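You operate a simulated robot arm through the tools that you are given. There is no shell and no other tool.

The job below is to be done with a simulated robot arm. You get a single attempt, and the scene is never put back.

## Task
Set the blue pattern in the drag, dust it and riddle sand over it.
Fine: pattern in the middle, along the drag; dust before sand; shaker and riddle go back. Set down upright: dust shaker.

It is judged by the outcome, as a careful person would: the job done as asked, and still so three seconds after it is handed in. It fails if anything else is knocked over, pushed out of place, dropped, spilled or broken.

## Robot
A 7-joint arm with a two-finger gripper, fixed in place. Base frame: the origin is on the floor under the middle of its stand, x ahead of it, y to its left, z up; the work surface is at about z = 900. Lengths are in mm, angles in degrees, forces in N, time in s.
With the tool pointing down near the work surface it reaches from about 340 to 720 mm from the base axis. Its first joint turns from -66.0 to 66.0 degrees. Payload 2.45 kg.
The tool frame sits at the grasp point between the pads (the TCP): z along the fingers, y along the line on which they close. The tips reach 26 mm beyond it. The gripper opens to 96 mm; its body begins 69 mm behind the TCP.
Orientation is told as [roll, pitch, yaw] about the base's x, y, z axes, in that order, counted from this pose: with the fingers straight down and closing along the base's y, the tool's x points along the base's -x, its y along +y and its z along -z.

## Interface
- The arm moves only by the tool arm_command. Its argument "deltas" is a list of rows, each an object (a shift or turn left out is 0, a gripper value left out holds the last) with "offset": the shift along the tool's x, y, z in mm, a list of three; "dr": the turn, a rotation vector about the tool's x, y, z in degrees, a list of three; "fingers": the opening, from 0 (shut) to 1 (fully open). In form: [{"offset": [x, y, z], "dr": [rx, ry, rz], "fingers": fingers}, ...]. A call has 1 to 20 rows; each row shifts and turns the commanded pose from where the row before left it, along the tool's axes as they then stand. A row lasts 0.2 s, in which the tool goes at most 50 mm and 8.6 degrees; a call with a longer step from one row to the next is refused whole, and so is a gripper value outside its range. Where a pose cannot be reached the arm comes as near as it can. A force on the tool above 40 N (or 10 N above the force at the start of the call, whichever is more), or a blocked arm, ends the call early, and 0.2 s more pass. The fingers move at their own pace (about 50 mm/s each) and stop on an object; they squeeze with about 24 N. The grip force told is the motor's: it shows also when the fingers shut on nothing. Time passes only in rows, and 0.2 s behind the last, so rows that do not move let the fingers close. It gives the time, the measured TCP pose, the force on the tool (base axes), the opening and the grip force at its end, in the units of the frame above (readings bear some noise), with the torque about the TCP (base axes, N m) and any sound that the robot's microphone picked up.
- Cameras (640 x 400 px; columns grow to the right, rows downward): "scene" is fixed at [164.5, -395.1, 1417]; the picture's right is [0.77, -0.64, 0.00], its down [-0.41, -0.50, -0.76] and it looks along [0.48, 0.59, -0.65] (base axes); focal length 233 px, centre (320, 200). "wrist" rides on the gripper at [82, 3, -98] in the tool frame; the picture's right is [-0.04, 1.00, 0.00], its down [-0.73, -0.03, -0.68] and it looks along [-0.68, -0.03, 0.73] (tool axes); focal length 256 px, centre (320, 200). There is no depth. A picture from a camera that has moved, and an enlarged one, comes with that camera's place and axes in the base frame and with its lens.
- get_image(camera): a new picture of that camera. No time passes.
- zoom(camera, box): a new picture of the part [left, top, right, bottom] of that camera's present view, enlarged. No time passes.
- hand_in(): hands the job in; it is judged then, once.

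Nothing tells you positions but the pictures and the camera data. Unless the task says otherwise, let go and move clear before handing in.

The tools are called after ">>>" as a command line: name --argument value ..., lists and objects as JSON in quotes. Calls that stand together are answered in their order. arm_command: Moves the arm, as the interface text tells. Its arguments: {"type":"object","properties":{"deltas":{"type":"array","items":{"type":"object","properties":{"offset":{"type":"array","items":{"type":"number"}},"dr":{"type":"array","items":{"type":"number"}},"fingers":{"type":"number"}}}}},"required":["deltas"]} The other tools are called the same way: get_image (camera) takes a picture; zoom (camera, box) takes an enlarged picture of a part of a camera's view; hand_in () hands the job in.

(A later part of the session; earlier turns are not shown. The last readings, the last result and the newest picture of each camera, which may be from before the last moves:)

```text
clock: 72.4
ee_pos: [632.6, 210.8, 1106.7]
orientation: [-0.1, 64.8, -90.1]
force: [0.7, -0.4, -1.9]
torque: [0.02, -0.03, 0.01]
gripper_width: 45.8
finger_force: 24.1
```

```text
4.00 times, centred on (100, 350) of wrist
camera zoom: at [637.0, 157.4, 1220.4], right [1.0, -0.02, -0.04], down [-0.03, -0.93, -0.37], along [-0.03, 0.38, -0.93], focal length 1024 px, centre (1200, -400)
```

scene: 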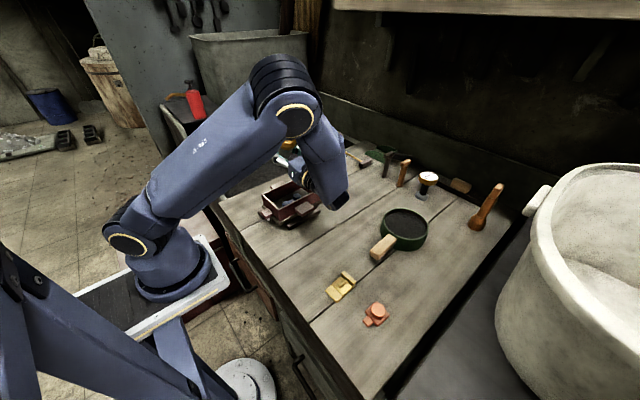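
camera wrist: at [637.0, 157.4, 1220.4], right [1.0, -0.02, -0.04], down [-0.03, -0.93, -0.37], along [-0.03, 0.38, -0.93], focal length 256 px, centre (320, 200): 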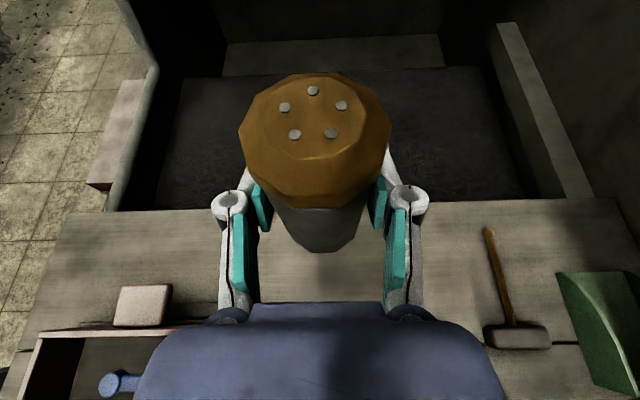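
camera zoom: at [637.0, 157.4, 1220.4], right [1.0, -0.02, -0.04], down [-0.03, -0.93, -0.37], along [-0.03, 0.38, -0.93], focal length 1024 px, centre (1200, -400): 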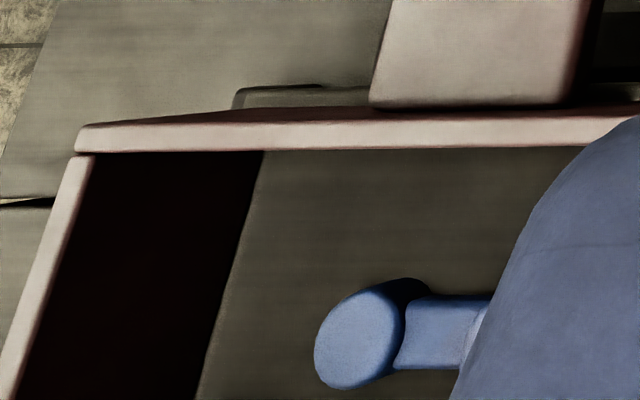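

No further change between the two rounds, which suggests the dust coat is complete (floor darker, pattern speckled paler than at the start); I'll confirm once the arm is clear. Now lowering the shaker back onto its spot.

>>> arm_command --deltas '[{"offset": [-31.7, 0, 14.8]}, {"offset": [-36.25, 0, 16.9]}, {"offset": [-36.25, 0, 16.9]}, {"offset": [-27.2, 0, 12.68]}, {"offset": [-5, 0, 2.33]}, {}]'

>>> get_image --camera "wrist"

>>> get_image --camera "scene"

```text
clock: 73.8
ee_pos: [631.8, 210.3, 955.6]
orientation: [0.0, 64.8, -90.0]
force: [0.3, -0.5, -2.1]
torque: [0.01, -0.03, 0.02]
gripper_width: 45.8
finger_force: 23.9
```

```text
taken
camera wrist: at [636.1, 157.1, 1069.4], right [1.0, -0.02, -0.04], down [-0.03, -0.93, -0.37], along [-0.03, 0.38, -0.93], focal length 256 px, centre (320, 200)
```

wrist: 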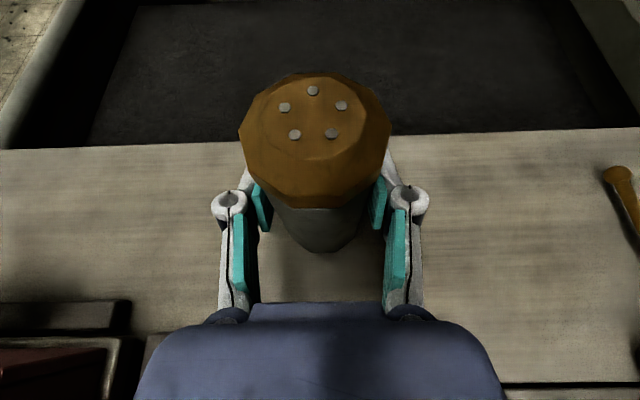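

```text
taken
```

scene: 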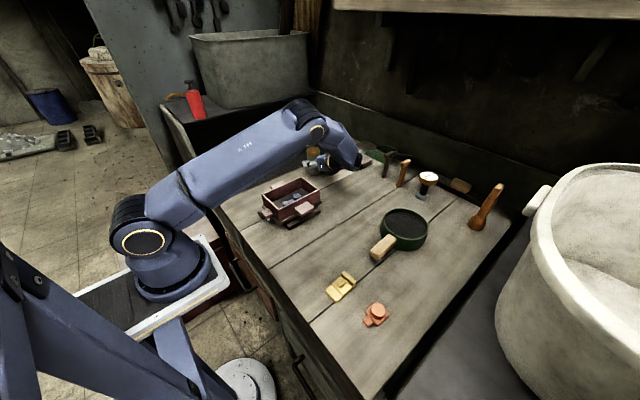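

>>> arm_command --deltas '[{"offset": [-3.63, 0, 1.69]}, {"offset": [-2.72, 0, 1.27]}, {}]'

>>> arm_command --deltas '[{"offset": [-0.9, 0, 0.42]}, {}, {}]'

```text
clock: 74.6
ee_pos: [632.0, 210.2, 948.5]
orientation: [0.0, 64.8, -90.0]
force: [0.9, -0.4, -2.0]
torque: [-0.03, -0.03, 0.0]
gripper_width: 46.1
finger_force: 23.8
```

```text
clock: 75.4
ee_pos: [630.1, 210.9, 946.8]
orientation: [0.0, 64.8, -90.0]
force: [0.2, -0.4, -1.8]
torque: [-0.02, 0.0, -0.05]
gripper_width: 46.0
finger_force: 24.4
```

>>> arm_command --deltas '[{"offset": [-0.9, 0, 0.42]}, {}, {}]'

>>> arm_command --deltas '[{"offset": [-0.72, 0, 0.34]}, {}, {}]'

>>> zoom --camera "wrist" --box '[200, 50, 440, 270]'

```text
clock: 76.2
ee_pos: [631.1, 210.7, 946.4]
orientation: [0.1, 64.8, -90.1]
force: [0.2, -0.7, -1.9]
torque: [0.03, -0.01, 0.0]
gripper_width: 46.1
finger_force: 24.2
```

```text
clock: 77.0
ee_pos: [630.7, 211.2, 946.7]
orientation: [-0.1, 64.8, -90.1]
force: [-1.2, 1.0, 0.9]
torque: [0.0, 0.09, -0.02]
gripper_width: 45.9
finger_force: 24.1
```

```text
1.82 times, centred on (320, 160) of wrist
camera zoom: at [635.5, 157.8, 1059.8], right [1.0, -0.02, -0.04], down [-0.03, -0.93, -0.38], along [-0.03, 0.38, -0.93], focal length 465 px, centre (320, 273)
```

zoom: 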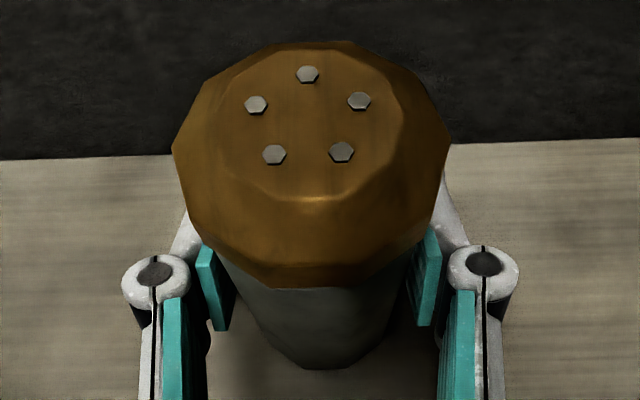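

Contact felt; the shaker's weight is on the bench. Opening gently and then backing straight out.

>>> arm_command --deltas '[{"fingers": 0.52}, {}, {}, {"fingers": 0.78}, {}, {}, {}]'

>>> get_image --camera "wrist"

```text
clock: 78.6
ee_pos: [631.8, 209.8, 944.8]
orientation: [0.0, 64.8, -90.0]
force: [-0.1, 0.2, -0.3]
torque: [0.0, 0.02, 0.0]
gripper_width: 74.8
finger_force: 0.1
```

```text
taken
camera wrist: at [635.5, 157.7, 1059.6], right [1.0, -0.02, -0.04], down [-0.03, -0.93, -0.37], along [-0.03, 0.38, -0.93], focal length 256 px, centre (320, 200)
```

wrist: 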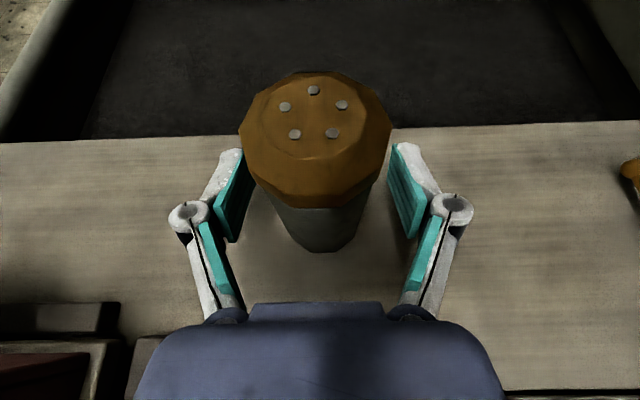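

Standing upright. Backing out along the approach line, then rising.

>>> arm_command --deltas '[{"offset": [0, 0, -20]}, {"offset": [0, 0, -35]}, {"offset": [0, 0, -40]}, {"offset": [0, 0, -40]}, {"offset": [30, 0, -30]}, {"offset": [30, 0, -30]}, {"offset": [30, 0, -30]}, {}]'

>>> get_image --camera "scene"

>>> zoom --camera "scene" --box '[250, 140, 350, 230]'

>>> get_image --camera "wrist"

```text
clock: 80.4
ee_pos: [631.8, 44.7, 1121.8]
orientation: [-0.1, 64.7, -90.1]
force: [-0.3, 0.6, -0.5]
torque: [-0.04, 0.0, 0.0]
gripper_width: 74.7
finger_force: 0.1
```

```text
taken
```

scene: 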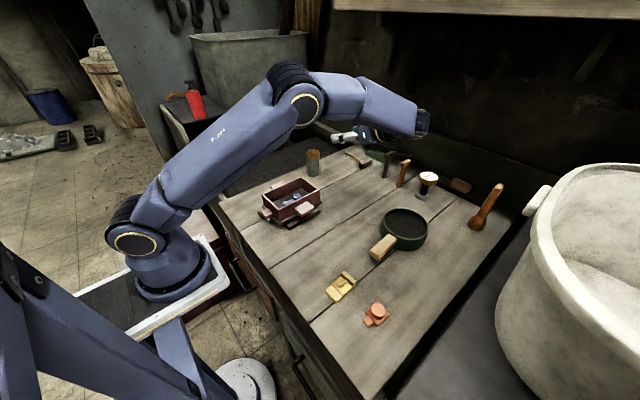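

```text
4.44 times, centred on (300, 185) of scene
camera zoom: at [164.5, -395.2, 1417.0], right [0.77, -0.64, 0.0], down [-0.41, -0.5, -0.76], along [0.48, 0.59, -0.65], focal length 1037 px, centre (409, 267)
```

zoom: 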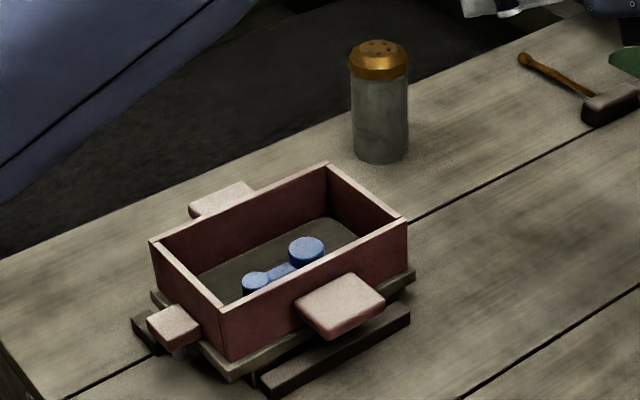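

```text
taken
camera wrist: at [636.0, -8.7, 1236.1], right [1.0, -0.02, -0.04], down [-0.03, -0.93, -0.37], along [-0.03, 0.38, -0.93], focal length 256 px, centre (320, 200)
```

wrist: 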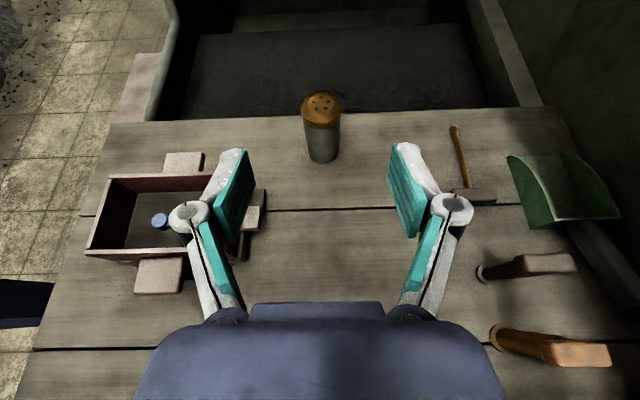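

>>> zoom --camera "scene" --box '[274, 180, 324, 212]'

>>> zoom --camera "wrist" --box '[80, 150, 280, 280]'

```text
12.50 times, centred on (299, 196) of scene
camera zoom: at [164.5, -395.2, 1417.0], right [0.77, -0.64, 0.0], down [-0.41, -0.5, -0.76], along [0.48, 0.59, -0.65], focal length 2916 px, centre (582, 250)
```

zoom: 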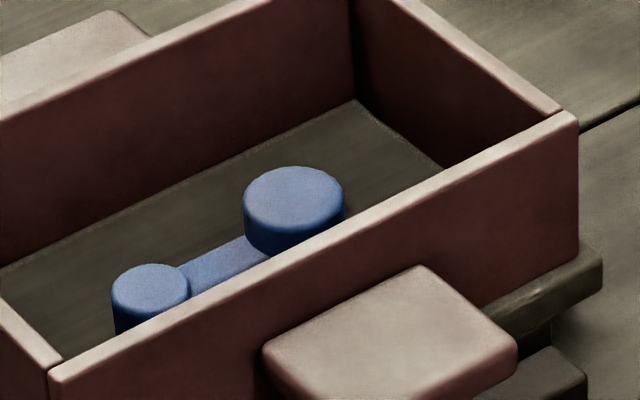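

```text
3.08 times, centred on (180, 215) of wrist
camera zoom: at [636.0, -8.7, 1236.1], right [1.0, -0.02, -0.04], down [-0.03, -0.93, -0.37], along [-0.03, 0.38, -0.93], focal length 788 px, centre (751, 154)
```

zoom: 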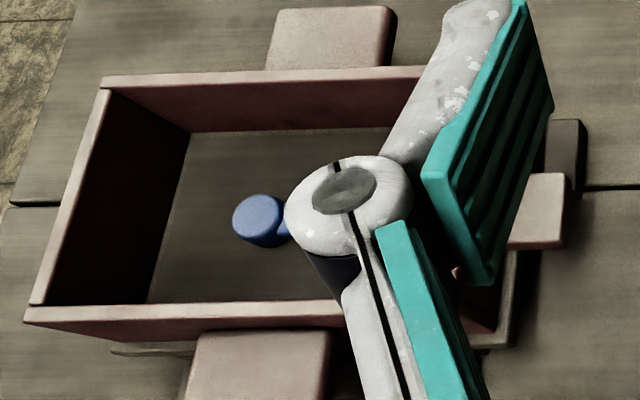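

Shaker is back and upright. I'll turn the tool back to straight down and go to the earlier reference pose so I can compare the drag floor with the picture taken before dusting.

>>> arm_command --deltas '[{"dr": [0, -8.1, 0]}, {"dr": [0, -8.1, 0]}, {"dr": [0, -8.1, 0]}, {"dr": [0, -8.1, 0]}, {"dr": [0, -8.1, 0]}, {"dr": [0, -8.1, 0]}, {"dr": [0, -8.1, 0]}, {"dr": [0, -8.1, 0]}, {}]'

>>> arm_command --deltas '[{"dr": [0, 0, -8.2]}, {"dr": [0, 0, -8.2]}, {"dr": [0, 0, -8.2]}, {"dr": [0, 0, -8.2]}, {"dr": [0, 0, -8.2]}, {"dr": [0, 0, -8.2]}, {"dr": [0, 0, -8.2]}, {"dr": [0, 0, -8.2]}, {"dr": [0, 0, -8.2]}, {"dr": [0, 0, -8.2]}, {"dr": [0, 0, -8]}, {}]'

>>> get_image --camera "scene"

```text
clock: 82.4
ee_pos: [631.0, 44.9, 1122.3]
orientation: [0.1, -0.1, -90.0]
force: [-0.1, -0.3, 0.1]
torque: [-0.01, -0.02, -0.01]
gripper_width: 74.8
finger_force: 0.1
```

```text
clock: 85.0
ee_pos: [631.4, 45.9, 1122.3]
orientation: [-0.1, 0.1, 0.1]
force: [-0.8, 1.1, -0.8]
torque: [-0.01, -0.01, 0.01]
gripper_width: 74.8
finger_force: 0.1
```

```text
taken
```

scene: 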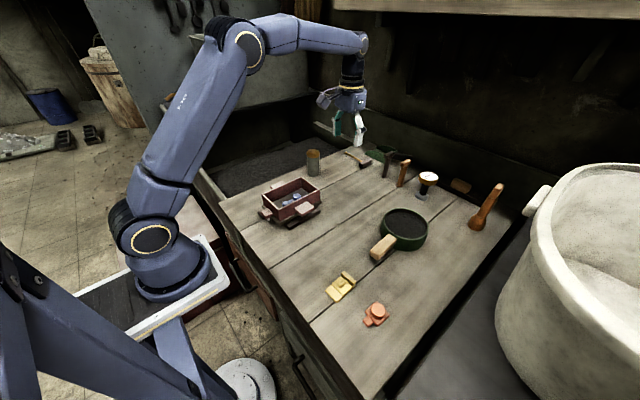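

>>> zoom --camera "scene" --box '[250, 160, 340, 235]'

>>> get_image --camera "wrist"

```text
5.33 times, centred on (295, 198) of scene
camera zoom: at [164.5, -395.1, 1417.0], right [0.77, -0.64, 0.0], down [-0.41, -0.5, -0.76], along [0.48, 0.59, -0.65], focal length 1244 px, centre (453, 213)
```

zoom: 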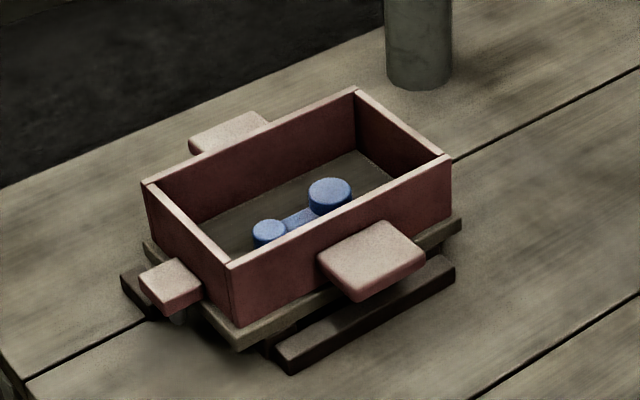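

```text
taken
camera wrist: at [551.0, 49.8, 1219.2], right [0.04, 1.0, 0.0], down [0.73, -0.03, 0.68], along [0.68, -0.03, -0.73], focal length 256 px, centre (320, 200)
```

wrist: 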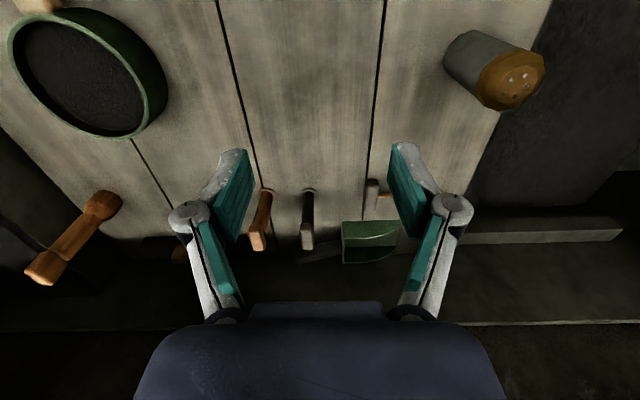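

>>> arm_command --deltas '[{"offset": [37.4, -26.3, 9], "fingers": 0.45}, {"offset": [37.4, -26.3, 9]}, {"offset": [37.4, -26.3, 9]}, {"offset": [37.4, -26.3, 9]}, {"offset": [37.4, -26.3, 9]}, {"offset": [37.4, -26.3, 9]}, {}, {}]'

>>> get_image --camera "scene"

>>> zoom --camera "scene" --box '[280, 150, 380, 230]'

>>> zoom --camera "wrist" --box '[420, 0, 640, 220]'

```text
clock: 86.8
ee_pos: [406.0, -109.7, 1065.9]
orientation: [0.1, 0.0, 0.0]
force: [-0.4, -0.7, 0.5]
torque: [0.0, -0.02, 0.01]
gripper_width: 43.2
finger_force: 0.0
```

```text
taken
```

scene: 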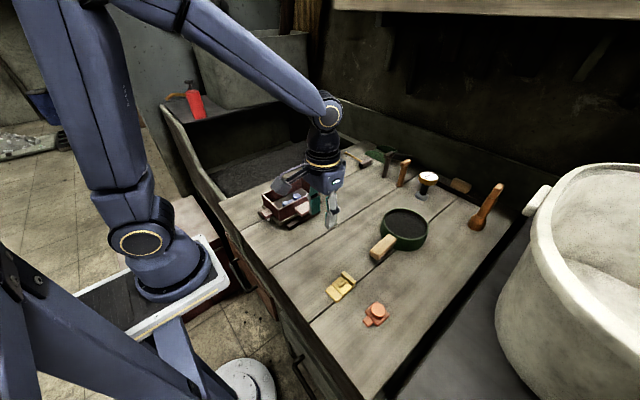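

```text
5.00 times, centred on (330, 190) of scene
camera zoom: at [164.5, -395.2, 1417.0], right [0.77, -0.64, 0.0], down [-0.41, -0.5, -0.76], along [0.48, 0.59, -0.65], focal length 1167 px, centre (270, 250)
```

zoom: 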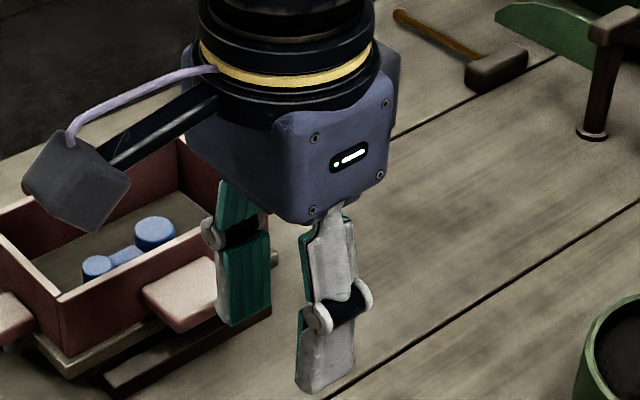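

```text
1.82 times, centred on (530, 110) of wrist
camera zoom: at [326.3, -106.1, 1163.2], right [0.04, 1.0, 0.0], down [0.73, -0.03, 0.68], along [0.68, -0.03, -0.73], focal length 465 px, centre (-62, 364)
```

zoom: 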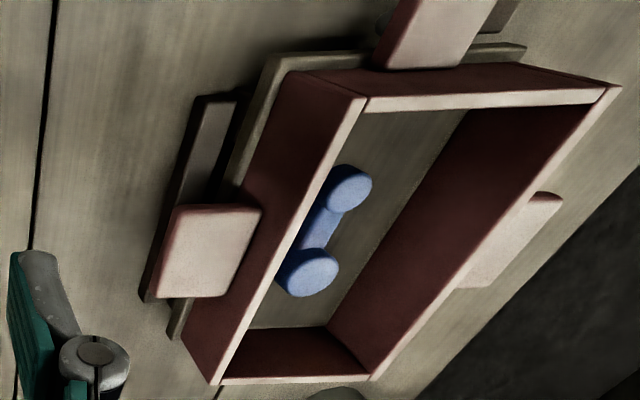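

Compared with the earlier view from the same pose, the drag floor is clearly darker and the pattern paler: the dust coat is on. Next, the riddle: I'll move above its handle for a good look.

>>> arm_command --deltas '[{"offset": [-25, -32, -10], "fingers": 0.6}, {"offset": [-25, -32, -10]}, {"offset": [-25, -32, -10]}, {}]'

>>> get_image --camera "wrist"

>>> zoom --camera "wrist" --box '[220, 20, 440, 170]'

>>> zoom --camera "scene" --box '[350, 190, 450, 270]'

```text
clock: 87.8
ee_pos: [482.3, -207.4, 1098.3]
orientation: [0.0, 0.0, 0.0]
force: [0.1, -0.9, -0.5]
torque: [-0.01, 0.01, 0.01]
gripper_width: 57.5
finger_force: 0.1
```

```text
taken
camera wrist: at [401.6, -202.9, 1195.0], right [0.04, 1.0, 0.0], down [0.73, -0.03, 0.68], along [0.68, -0.03, -0.73], focal length 256 px, centre (320, 200)
```

wrist: 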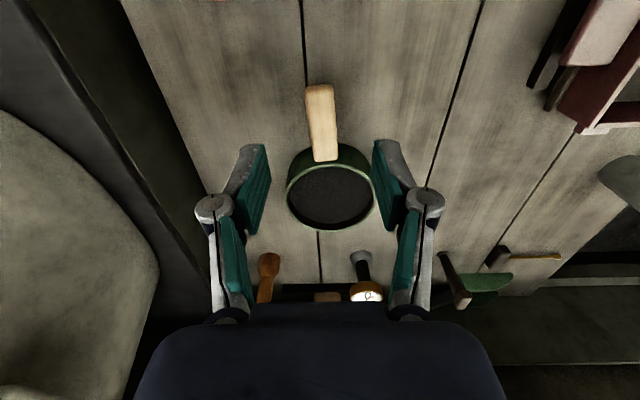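

```text
2.67 times, centred on (330, 95) of wrist
camera zoom: at [401.6, -202.9, 1195.0], right [0.04, 1.0, 0.0], down [0.73, -0.03, 0.68], along [0.68, -0.03, -0.73], focal length 683 px, centre (293, 480)
```

zoom: 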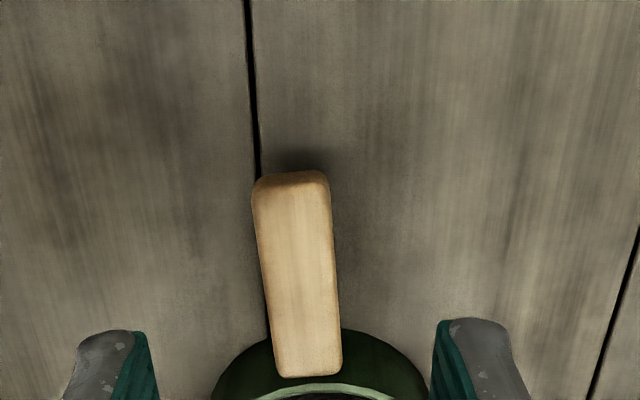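

```text
5.00 times, centred on (400, 230) of scene
camera zoom: at [164.5, -395.2, 1417.0], right [0.77, -0.64, 0.0], down [-0.41, -0.5, -0.76], along [0.49, 0.59, -0.65], focal length 1167 px, centre (-80, 50)
```

zoom: 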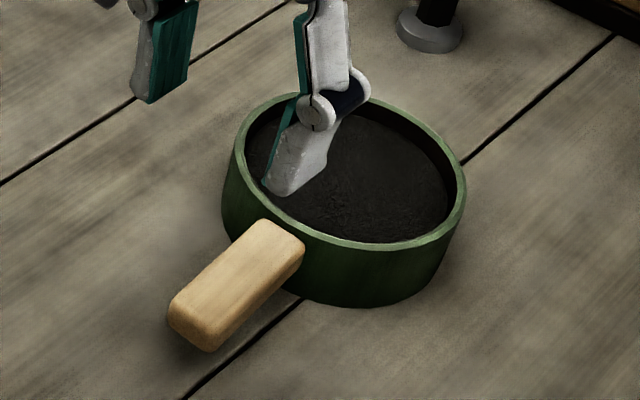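

The handle is about 27 mm wide, top at z≈940, running x≈492–571 at y≈-205 with a ~2.5° yaw; the riddle itself is about 112 mm across, centred near (620, -200). I'll align over the handle close to the riddle and descend partway.

>>> arm_command --deltas '[{"offset": [-30, 1.2, 20], "dr": [0, 0, -2.5]}, {"offset": [-30.7, 0, 20]}, {"offset": [0, 0, 30]}, {"offset": [0, 0, 28]}, {}]'

>>> get_image --camera "wrist"

>>> zoom --camera "scene" --box '[340, 170, 460, 270]'

```text
clock: 89.0
ee_pos: [541.5, -206.2, 1000.8]
orientation: [0.0, 0.1, 2.5]
force: [0.0, 0.9, 0.5]
torque: [0.02, -0.03, -0.01]
gripper_width: 57.8
finger_force: 0.0
```

```text
taken
camera wrist: at [460.2, -204.4, 1097.2], right [0.0, 1.0, 0.0], down [0.73, 0.0, 0.68], along [0.68, 0.0, -0.73], focal length 256 px, centre (320, 200)
```

wrist: 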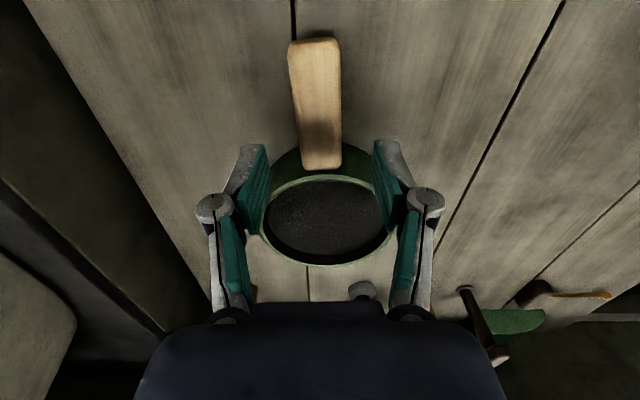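

```text
4.00 times, centred on (400, 220) of scene
camera zoom: at [164.5, -395.1, 1417.0], right [0.77, -0.64, 0.0], down [-0.41, -0.5, -0.76], along [0.48, 0.59, -0.65], focal length 933 px, centre (0, 120)
```

zoom: 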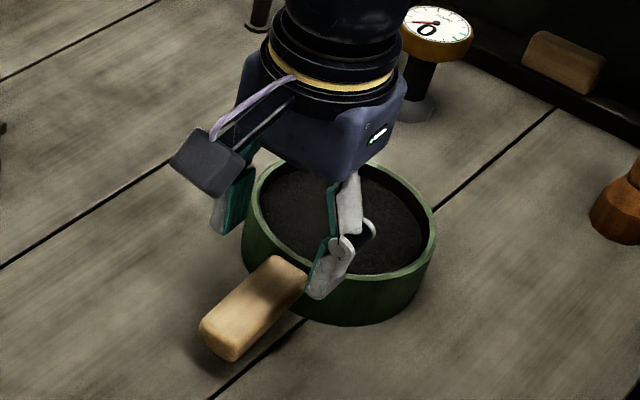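

Well aligned; adding 1° of yaw and descending around the handle.

>>> arm_command --deltas '[{"offset": [0, 0, 25], "dr": [0, 0, -1]}, {"offset": [0, 0, 25]}, {"offset": [0, 0, 10]}, {"offset": [0, 0, 6]}, {}]'

>>> get_image --camera "wrist"

>>> zoom --camera "scene" --box '[350, 180, 450, 270]'

```text
clock: 90.2
ee_pos: [542.6, -205.3, 934.9]
orientation: [0.1, 0.0, 3.5]
force: [-0.4, -1.1, 0.2]
torque: [-0.01, 0.01, -0.03]
gripper_width: 57.6
finger_force: 0.1
```

```text
taken
camera wrist: at [461.9, -205.5, 1031.6], right [-0.02, 1.0, 0.0], down [0.73, 0.01, 0.68], along [0.68, 0.01, -0.73], focal length 256 px, centre (320, 200)
```

wrist: 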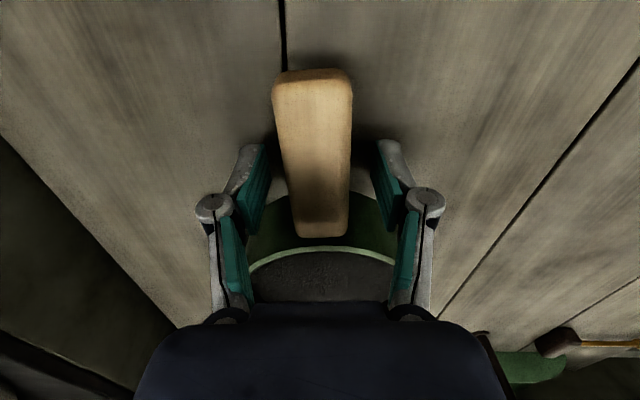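

```text
4.44 times, centred on (400, 225) of scene
camera zoom: at [164.5, -395.1, 1417.0], right [0.77, -0.64, 0.0], down [-0.41, -0.5, -0.76], along [0.48, 0.59, -0.65], focal length 1037 px, centre (-36, 89)
```

zoom: 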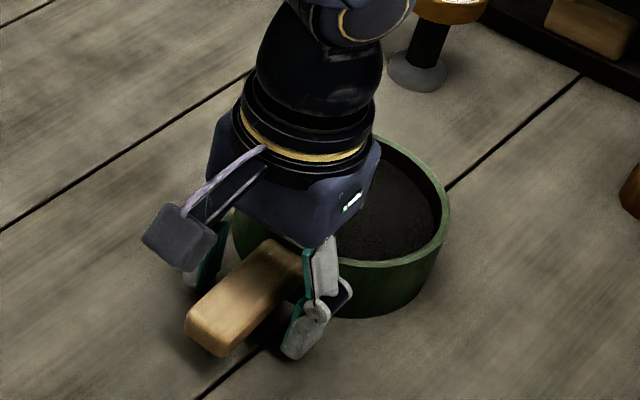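

>>> arm_command --deltas '[{"fingers": 0.15}, {}, {}, {}, {}]'

>>> zoom --camera "wrist" --box '[180, 50, 460, 310]'

```text
clock: 91.4
ee_pos: [542.4, -204.6, 936.2]
orientation: [0.0, 0.0, 3.5]
force: [-0.4, -0.5, -0.2]
torque: [-0.04, 0.04, 0.05]
gripper_width: 28.8
finger_force: 24.5
```

```text
1.54 times, centred on (320, 180) of wrist
camera zoom: at [462.0, -205.6, 1031.9], right [-0.02, 1.0, 0.0], down [0.73, 0.02, 0.68], along [0.68, 0.01, -0.73], focal length 394 px, centre (320, 231)
```

zoom: 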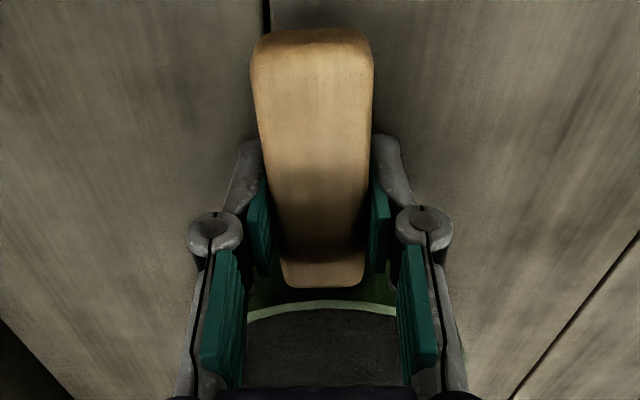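

Handle gripped (28.8 mm). Lifting slowly a little way to check that the riddle stays level.

>>> arm_command --deltas '[{"offset": [0, 0, -3]}, {"offset": [0, 0, -5]}, {"offset": [0, 0, -6]}, {}, {}]'

>>> zoom --camera "scene" --box '[350, 180, 450, 270]'

>>> zoom --camera "wrist" --box '[180, 50, 460, 310]'

```text
clock: 92.6
ee_pos: [543.0, -204.9, 947.4]
orientation: [0.0, 0.1, 3.5]
force: [-0.1, 0.4, -5.4]
torque: [-0.04, 0.29, 0.01]
gripper_width: 29.0
finger_force: 23.6
```

```text
4.44 times, centred on (400, 225) of scene
camera zoom: at [164.6, -395.2, 1417.0], right [0.77, -0.64, 0.0], down [-0.41, -0.5, -0.76], along [0.48, 0.59, -0.65], focal length 1037 px, centre (-36, 89)
```

zoom: 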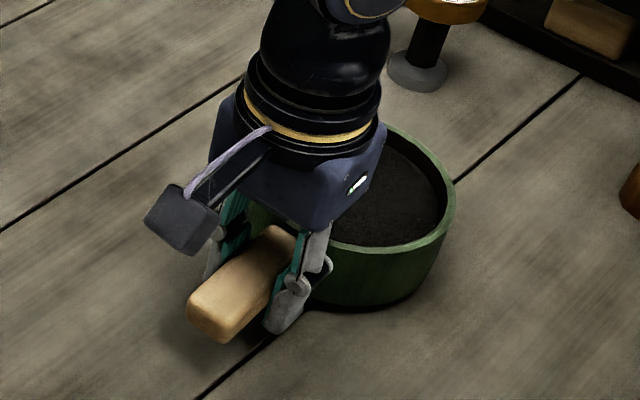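

```text
1.54 times, centred on (320, 180) of wrist
camera zoom: at [461.4, -205.5, 1044.4], right [-0.02, 1.0, 0.0], down [0.73, 0.02, 0.68], along [0.68, 0.01, -0.73], focal length 394 px, centre (320, 231)
```

zoom: 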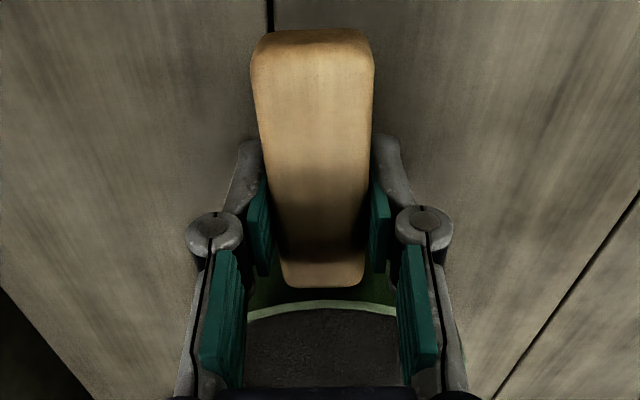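

Level and firm (≈5.4 N, no droop). Lifting smoothly to clear height.

>>> arm_command --deltas '[{"offset": [0, 0, -5]}, {"offset": [0, 0, -10]}, {"offset": [0, 0, -16]}, {"offset": [0, 0, -20]}, {"offset": [0, 0, -20]}, {"offset": [0, 0, -18]}, {"offset": [0, 0, -12]}, {"offset": [0, 0, -7]}, {"offset": [0, 0, -3]}, {}]'

>>> get_image --camera "scene"

>>> zoom --camera "scene" --box '[340, 150, 460, 250]'

```text
clock: 94.8
ee_pos: [543.0, -205.1, 1059.1]
orientation: [0.0, -0.1, 3.5]
force: [-0.4, -0.6, -5.3]
torque: [-0.04, 0.34, 0.01]
gripper_width: 29.4
finger_force: 23.7
```

```text
taken
```

scene: 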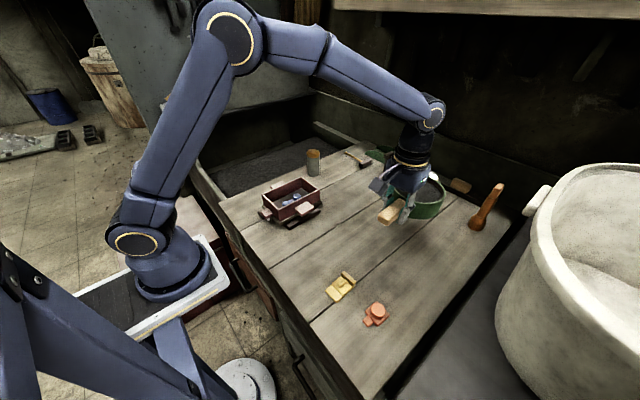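

```text
4.00 times, centred on (400, 200) of scene
camera zoom: at [164.6, -395.2, 1417.0], right [0.77, -0.64, 0.0], down [-0.41, -0.5, -0.76], along [0.48, 0.59, -0.65], focal length 933 px, centre (0, 200)
```

zoom: 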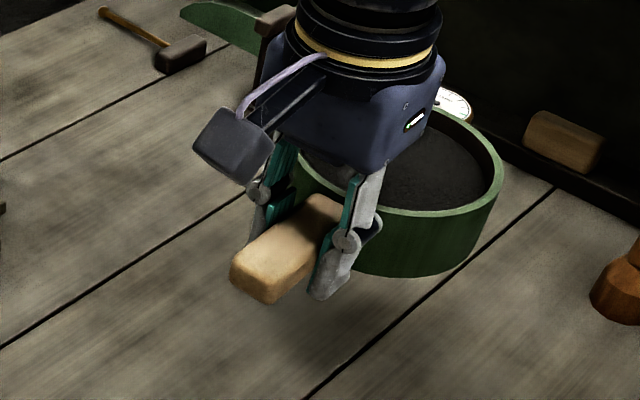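

Stable with no sand falling. Carrying it slowly across to the drag with a gentle ramp.

>>> arm_command --deltas '[{"offset": [2.7, 5.36, 0]}, {"offset": [5.4, 10.72, 0]}, {"offset": [8.1, 16.07, 0]}, {"offset": [10.8, 21.43, 0]}, {"offset": [12.6, 25.0, 0]}, {"offset": [13.5, 26.79, 0]}, {"offset": [13.5, 26.79, 0]}, {"offset": [13.5, 26.79, 0]}, {"offset": [13.5, 26.79, 0]}, {"offset": [13.5, 26.79, 0]}, {"offset": [12.6, 25.0, 0]}, {"offset": [10.8, 21.43, 0]}, {"offset": [9, 17.86, 0]}, {"offset": [6.3, 12.5, 0]}, {"offset": [3.6, 7.14, 0]}, {"offset": [1.62, 3.21, 0]}, {}]'

>>> get_image --camera "scene"

>>> get_image --camera "wrist"

>>> zoom --camera "scene" --box '[240, 130, 360, 230]'

```text
clock: 98.4
ee_pos: [372.5, 86.6, 1060.4]
orientation: [0.0, -0.1, 3.5]
force: [0.0, -1.3, -5.4]
torque: [0.01, 0.3, -0.03]
gripper_width: 29.0
finger_force: 23.9
```

```text
taken
```

scene: 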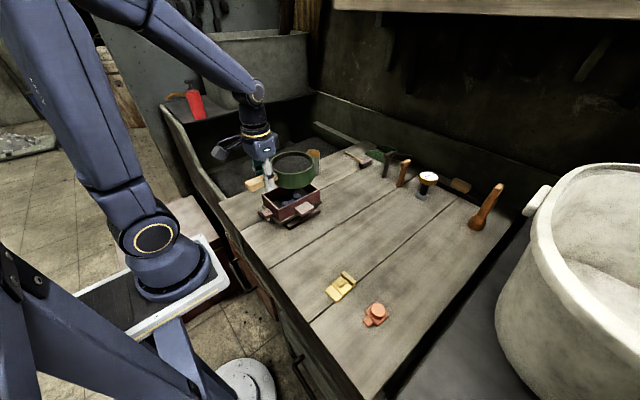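

```text
taken
camera wrist: at [292.5, 84.4, 1157.0], right [-0.02, 1.0, 0.0], down [0.73, 0.02, 0.68], along [0.68, 0.01, -0.73], focal length 256 px, centre (320, 200)
```

wrist: 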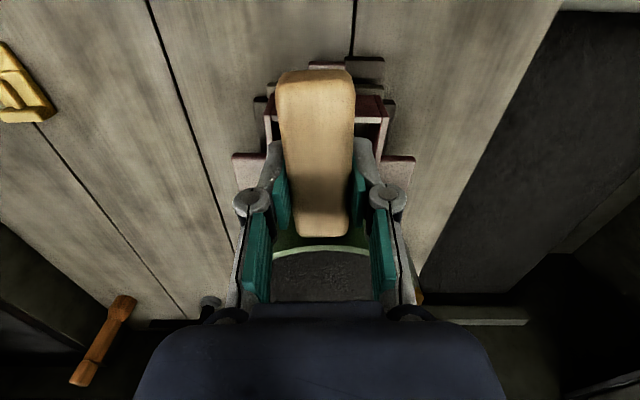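

```text
4.00 times, centred on (300, 180) of scene
camera zoom: at [164.6, -395.1, 1417.0], right [0.77, -0.64, 0.0], down [-0.41, -0.5, -0.76], along [0.48, 0.59, -0.65], focal length 933 px, centre (400, 280)
```

zoom: 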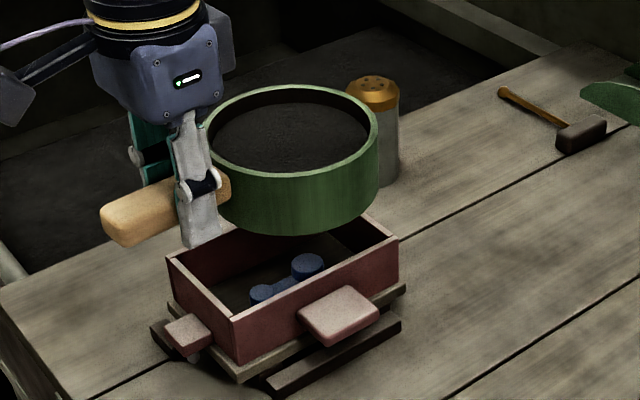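

The riddle is centred above the drag. Lowering it to just above the rim.

>>> arm_command --deltas '[{"offset": [0, 0, 6]}, {"offset": [0, 0, 10]}, {"offset": [0, 0, 10]}, {"offset": [0, 0, 6]}, {"offset": [0, 0, 2]}, {}]'

>>> zoom --camera "scene" --box '[240, 130, 360, 230]'

```text
clock: 99.8
ee_pos: [373.7, 85.4, 1025.2]
orientation: [0.0, 0.0, 3.4]
force: [0.0, 0.3, -5.0]
torque: [-0.01, 0.31, -0.02]
gripper_width: 28.9
finger_force: 23.5
```

```text
4.00 times, centred on (300, 180) of scene
camera zoom: at [164.6, -395.1, 1417.0], right [0.77, -0.64, 0.0], down [-0.41, -0.5, -0.76], along [0.48, 0.59, -0.65], focal length 933 px, centre (400, 280)
```

zoom: 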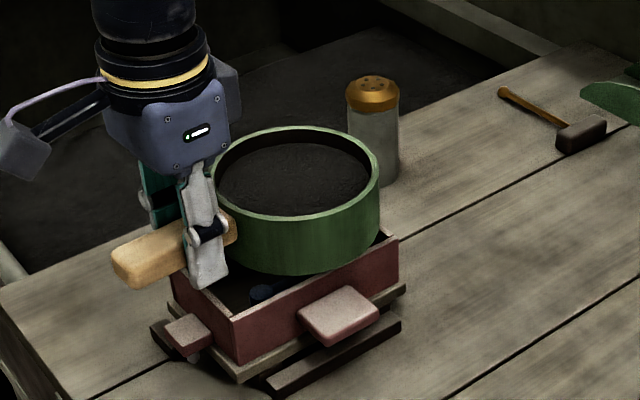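

In position. Starting with a few short riddling strokes along the drag.

>>> arm_command --deltas '[{"offset": [-8, 0, 0]}, {"offset": [16, 0, 0]}, {"offset": [-16, 0, 0]}, {"offset": [16, 0, 0]}, {"offset": [-16, 0, 0]}, {"offset": [16, 0, 0]}, {"offset": [-16, 0, 0]}, {"offset": [16, 0, 0]}, {"offset": [-8, 0, 0]}, {}]'

>>> zoom --camera "scene" --box '[240, 130, 360, 230]'

>>> get_image --camera "wrist"

```text
clock: 102.0
ee_pos: [372.7, 84.8, 1026.4]
orientation: [0.1, 0.0, 3.5]
force: [-0.8, -0.8, -4.3]
torque: [0.02, 0.35, -0.01]
gripper_width: 28.9
finger_force: 24.0
```

```text
4.00 times, centred on (300, 180) of scene
camera zoom: at [164.6, -395.1, 1417.0], right [0.77, -0.64, 0.0], down [-0.41, -0.5, -0.76], along [0.48, 0.59, -0.65], focal length 933 px, centre (400, 280)
```

zoom: 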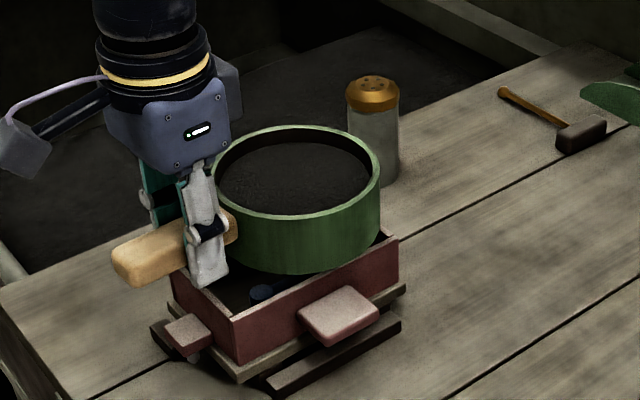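

```text
taken
camera wrist: at [292.8, 83.7, 1123.1], right [-0.02, 1.0, 0.0], down [0.73, 0.02, 0.68], along [0.68, 0.01, -0.73], focal length 256 px, centre (320, 200)
```

wrist: 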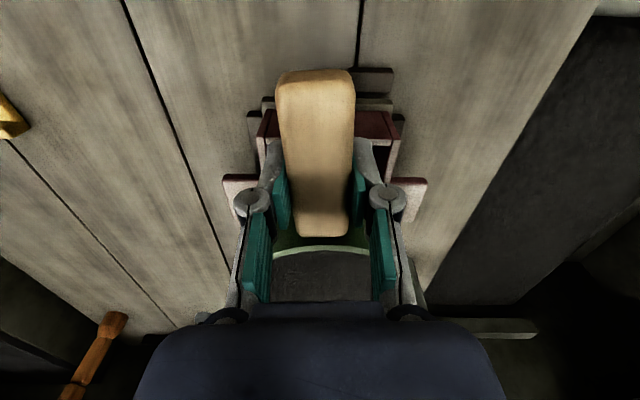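

>>> arm_command --deltas '[{"offset": [-12, 0, 0]}, {"offset": [24, 0, 0]}, {"offset": [-24, 0, 0]}, {"offset": [24, 0, 0]}, {"offset": [-24, 0, 0]}, {"offset": [24, 0, 0]}, {"offset": [-24, 0, 0]}, {"offset": [24, 0, 0]}, {"offset": [-24, 0, 0]}, {"offset": [24, 0, 0]}, {"offset": [-12, 0, 0]}, {}]'

>>> zoom --camera "scene" --box '[240, 130, 360, 230]'

>>> zoom --camera "scene" --box '[275, 185, 325, 220]'

```text
clock: 104.6
ee_pos: [372.2, 83.8, 1025.7]
orientation: [0.1, 0.0, 3.5]
force: [-0.4, 0.5, -4.5]
torque: [-0.03, 0.27, -0.02]
gripper_width: 29.0
finger_force: 24.2
```

```text
4.00 times, centred on (300, 180) of scene
camera zoom: at [164.6, -395.1, 1417.0], right [0.77, -0.64, 0.0], down [-0.41, -0.5, -0.76], along [0.48, 0.59, -0.65], focal length 933 px, centre (400, 280)
```

zoom: 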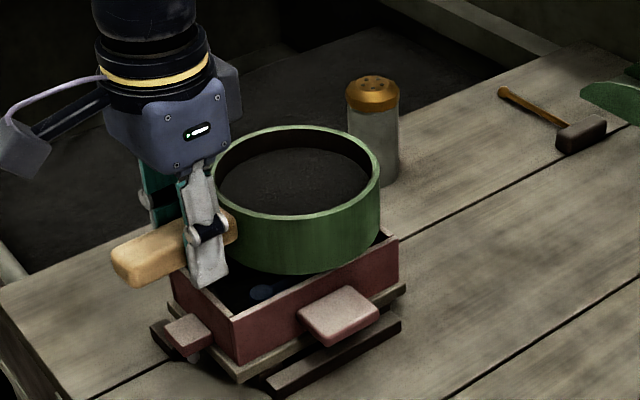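

```text
11.43 times, centred on (300, 202) of scene
camera zoom: at [164.6, -395.1, 1417.0], right [0.77, -0.64, 0.0], down [-0.41, -0.5, -0.76], along [0.48, 0.59, -0.65], focal length 2666 px, centre (549, 171)
```

zoom: 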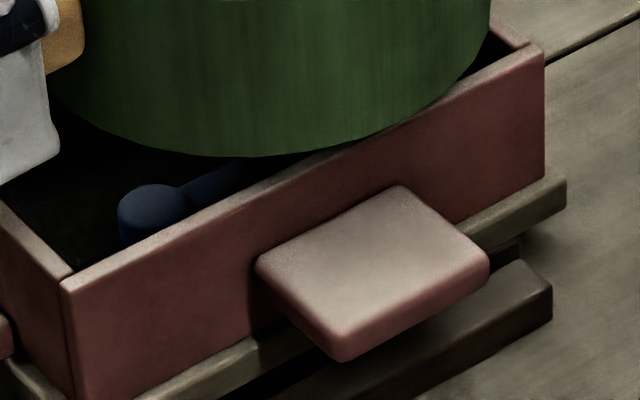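

Sand is filling in around the pattern and the level in the riddle is dropping, with nothing falling outside. Continuing to riddle.

>>> arm_command --deltas '[{"offset": [-14, 0, 0]}, {"offset": [28, 0, 0]}, {"offset": [-28, 0, 0]}, {"offset": [28, 0, 0]}, {"offset": [-28, 0, 0]}, {"offset": [28, 0, 0]}, {"offset": [-28, 0, 0]}, {"offset": [28, 0, 0]}, {"offset": [-28, 0, 0]}, {"offset": [28, 0, 0]}, {"offset": [-28, 0, 0]}, {"offset": [28, 0, 0]}, {"offset": [-28, 0, 0]}, {"offset": [28, 0, 0]}, {"offset": [-14, 0, 0]}, {}]'

>>> zoom --camera "scene" --box '[240, 130, 360, 230]'

>>> zoom --camera "scene" --box '[275, 185, 325, 220]'

```text
clock: 108.0
ee_pos: [371.7, 84.4, 1023.5]
orientation: [0.0, 0.0, 3.4]
force: [-0.5, 0.6, -3.7]
torque: [-0.01, 0.22, -0.02]
gripper_width: 28.7
finger_force: 24.0
```

```text
4.00 times, centred on (300, 180) of scene
camera zoom: at [164.6, -395.1, 1417.0], right [0.77, -0.64, 0.0], down [-0.41, -0.5, -0.76], along [0.48, 0.59, -0.65], focal length 933 px, centre (400, 280)
```

zoom: 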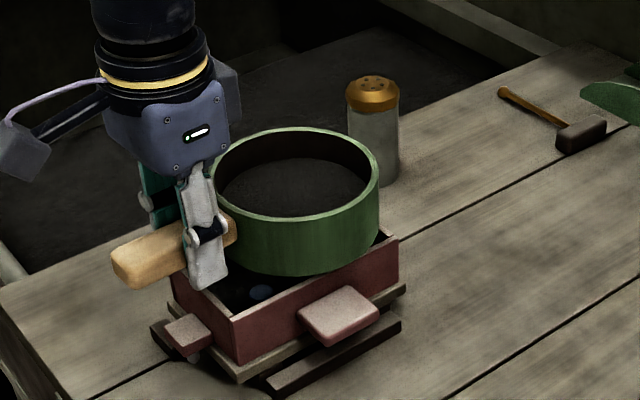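

```text
11.43 times, centred on (300, 202) of scene
camera zoom: at [164.6, -395.1, 1417.0], right [0.77, -0.64, 0.0], down [-0.41, -0.5, -0.76], along [0.48, 0.59, -0.65], focal length 2666 px, centre (549, 171)
```

zoom: 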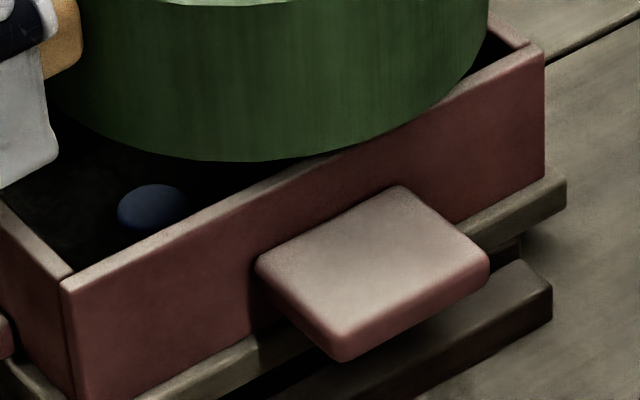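

The neck is covered and the ends are nearly so. Another round of riddling.

>>> arm_command --deltas '[{"offset": [-14, 0, 0]}, {"offset": [28, 0, 0]}, {"offset": [-28, 0, 0]}, {"offset": [28, 0, 0]}, {"offset": [-28, 0, 0]}, {"offset": [28, 0, 0]}, {"offset": [-28, 0, 0]}, {"offset": [28, 0, 0]}, {"offset": [-28, 0, 0]}, {"offset": [28, 0, 0]}, {"offset": [-28, 0, 0]}, {"offset": [28, 0, 0]}, {"offset": [-28, 0, 0]}, {"offset": [28, 0, 0]}, {"offset": [-14, 0, 0]}, {}]'

>>> zoom --camera "scene" --box '[240, 130, 360, 230]'

>>> zoom --camera "scene" --box '[275, 185, 325, 220]'

```text
clock: 111.4
ee_pos: [371.6, 83.7, 1026.5]
orientation: [0.1, 0.0, 3.5]
force: [-1.1, -0.2, -4.1]
torque: [-0.04, 0.18, 0.0]
gripper_width: 29.1
finger_force: 24.0
```

```text
4.00 times, centred on (300, 180) of scene
camera zoom: at [164.5, -395.1, 1417.0], right [0.77, -0.64, 0.0], down [-0.41, -0.5, -0.76], along [0.48, 0.59, -0.65], focal length 933 px, centre (400, 280)
```

zoom: 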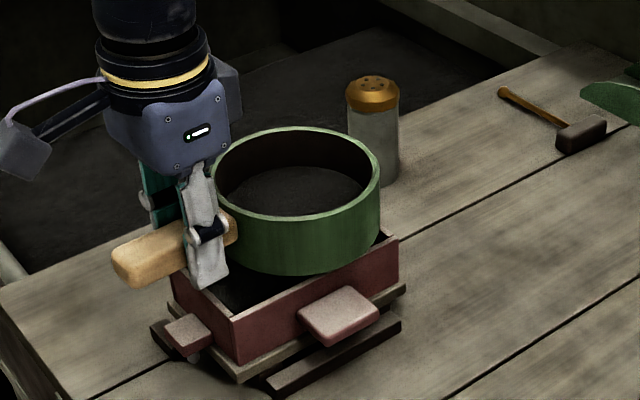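

```text
11.43 times, centred on (300, 202) of scene
camera zoom: at [164.5, -395.1, 1417.0], right [0.77, -0.64, 0.0], down [-0.41, -0.5, -0.76], along [0.48, 0.59, -0.65], focal length 2666 px, centre (549, 171)
```

zoom: 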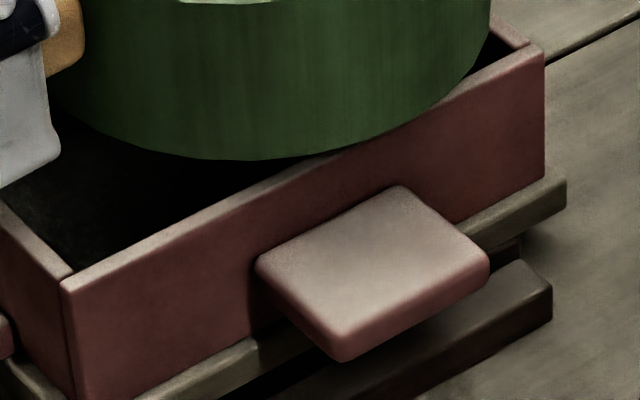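

Small end covered. The big end stands about 4 mm taller, so I'll do two more rounds.

>>> arm_command --deltas '[{"offset": [-14, 0, 0]}, {"offset": [28, 0, 0]}, {"offset": [-28, 0, 0]}, {"offset": [28, 0, 0]}, {"offset": [-28, 0, 0]}, {"offset": [28, 0, 0]}, {"offset": [-28, 0, 0]}, {"offset": [28, 0, 0]}, {"offset": [-28, 0, 0]}, {"offset": [28, 0, 0]}, {"offset": [-28, 0, 0]}, {"offset": [28, 0, 0]}, {"offset": [-28, 0, 0]}, {"offset": [28, 0, 0]}, {"offset": [-14, 0, 0]}, {}]'

>>> arm_command --deltas '[{"offset": [-14, 0, 0]}, {"offset": [28, 0, 0]}, {"offset": [-28, 0, 0]}, {"offset": [28, 0, 0]}, {"offset": [-28, 0, 0]}, {"offset": [28, 0, 0]}, {"offset": [-28, 0, 0]}, {"offset": [28, 0, 0]}, {"offset": [-28, 0, 0]}, {"offset": [28, 0, 0]}, {"offset": [-28, 0, 0]}, {"offset": [28, 0, 0]}, {"offset": [-28, 0, 0]}, {"offset": [28, 0, 0]}, {"offset": [-14, 0, 0]}, {}]'

>>> zoom --camera "scene" --box '[240, 130, 360, 230]'

>>> get_image --camera "wrist"

```text
clock: 114.8
ee_pos: [373.2, 84.1, 1026.2]
orientation: [-0.1, 0.0, 3.5]
force: [0.6, 0.1, -2.7]
torque: [-0.01, 0.16, -0.01]
gripper_width: 28.8
finger_force: 24.0
```

```text
clock: 118.2
ee_pos: [373.6, 85.8, 1026.8]
orientation: [0.0, 0.0, 3.6]
force: [-0.1, -0.1, -2.3]
torque: [-0.01, 0.16, -0.03]
gripper_width: 28.7
finger_force: 23.6
```

```text
4.00 times, centred on (300, 180) of scene
camera zoom: at [164.5, -395.1, 1417.0], right [0.77, -0.64, 0.0], down [-0.41, -0.5, -0.76], along [0.48, 0.59, -0.65], focal length 933 px, centre (400, 280)
```

zoom: 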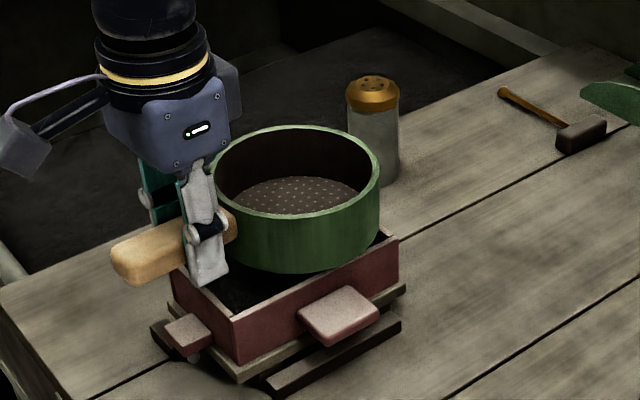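

```text
taken
camera wrist: at [292.7, 84.2, 1123.6], right [-0.02, 1.0, 0.0], down [0.73, 0.02, 0.68], along [0.68, 0.01, -0.73], focal length 256 px, centre (320, 200)
```

wrist: 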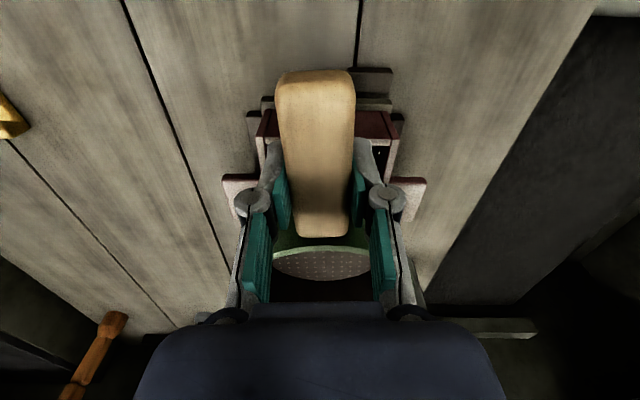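

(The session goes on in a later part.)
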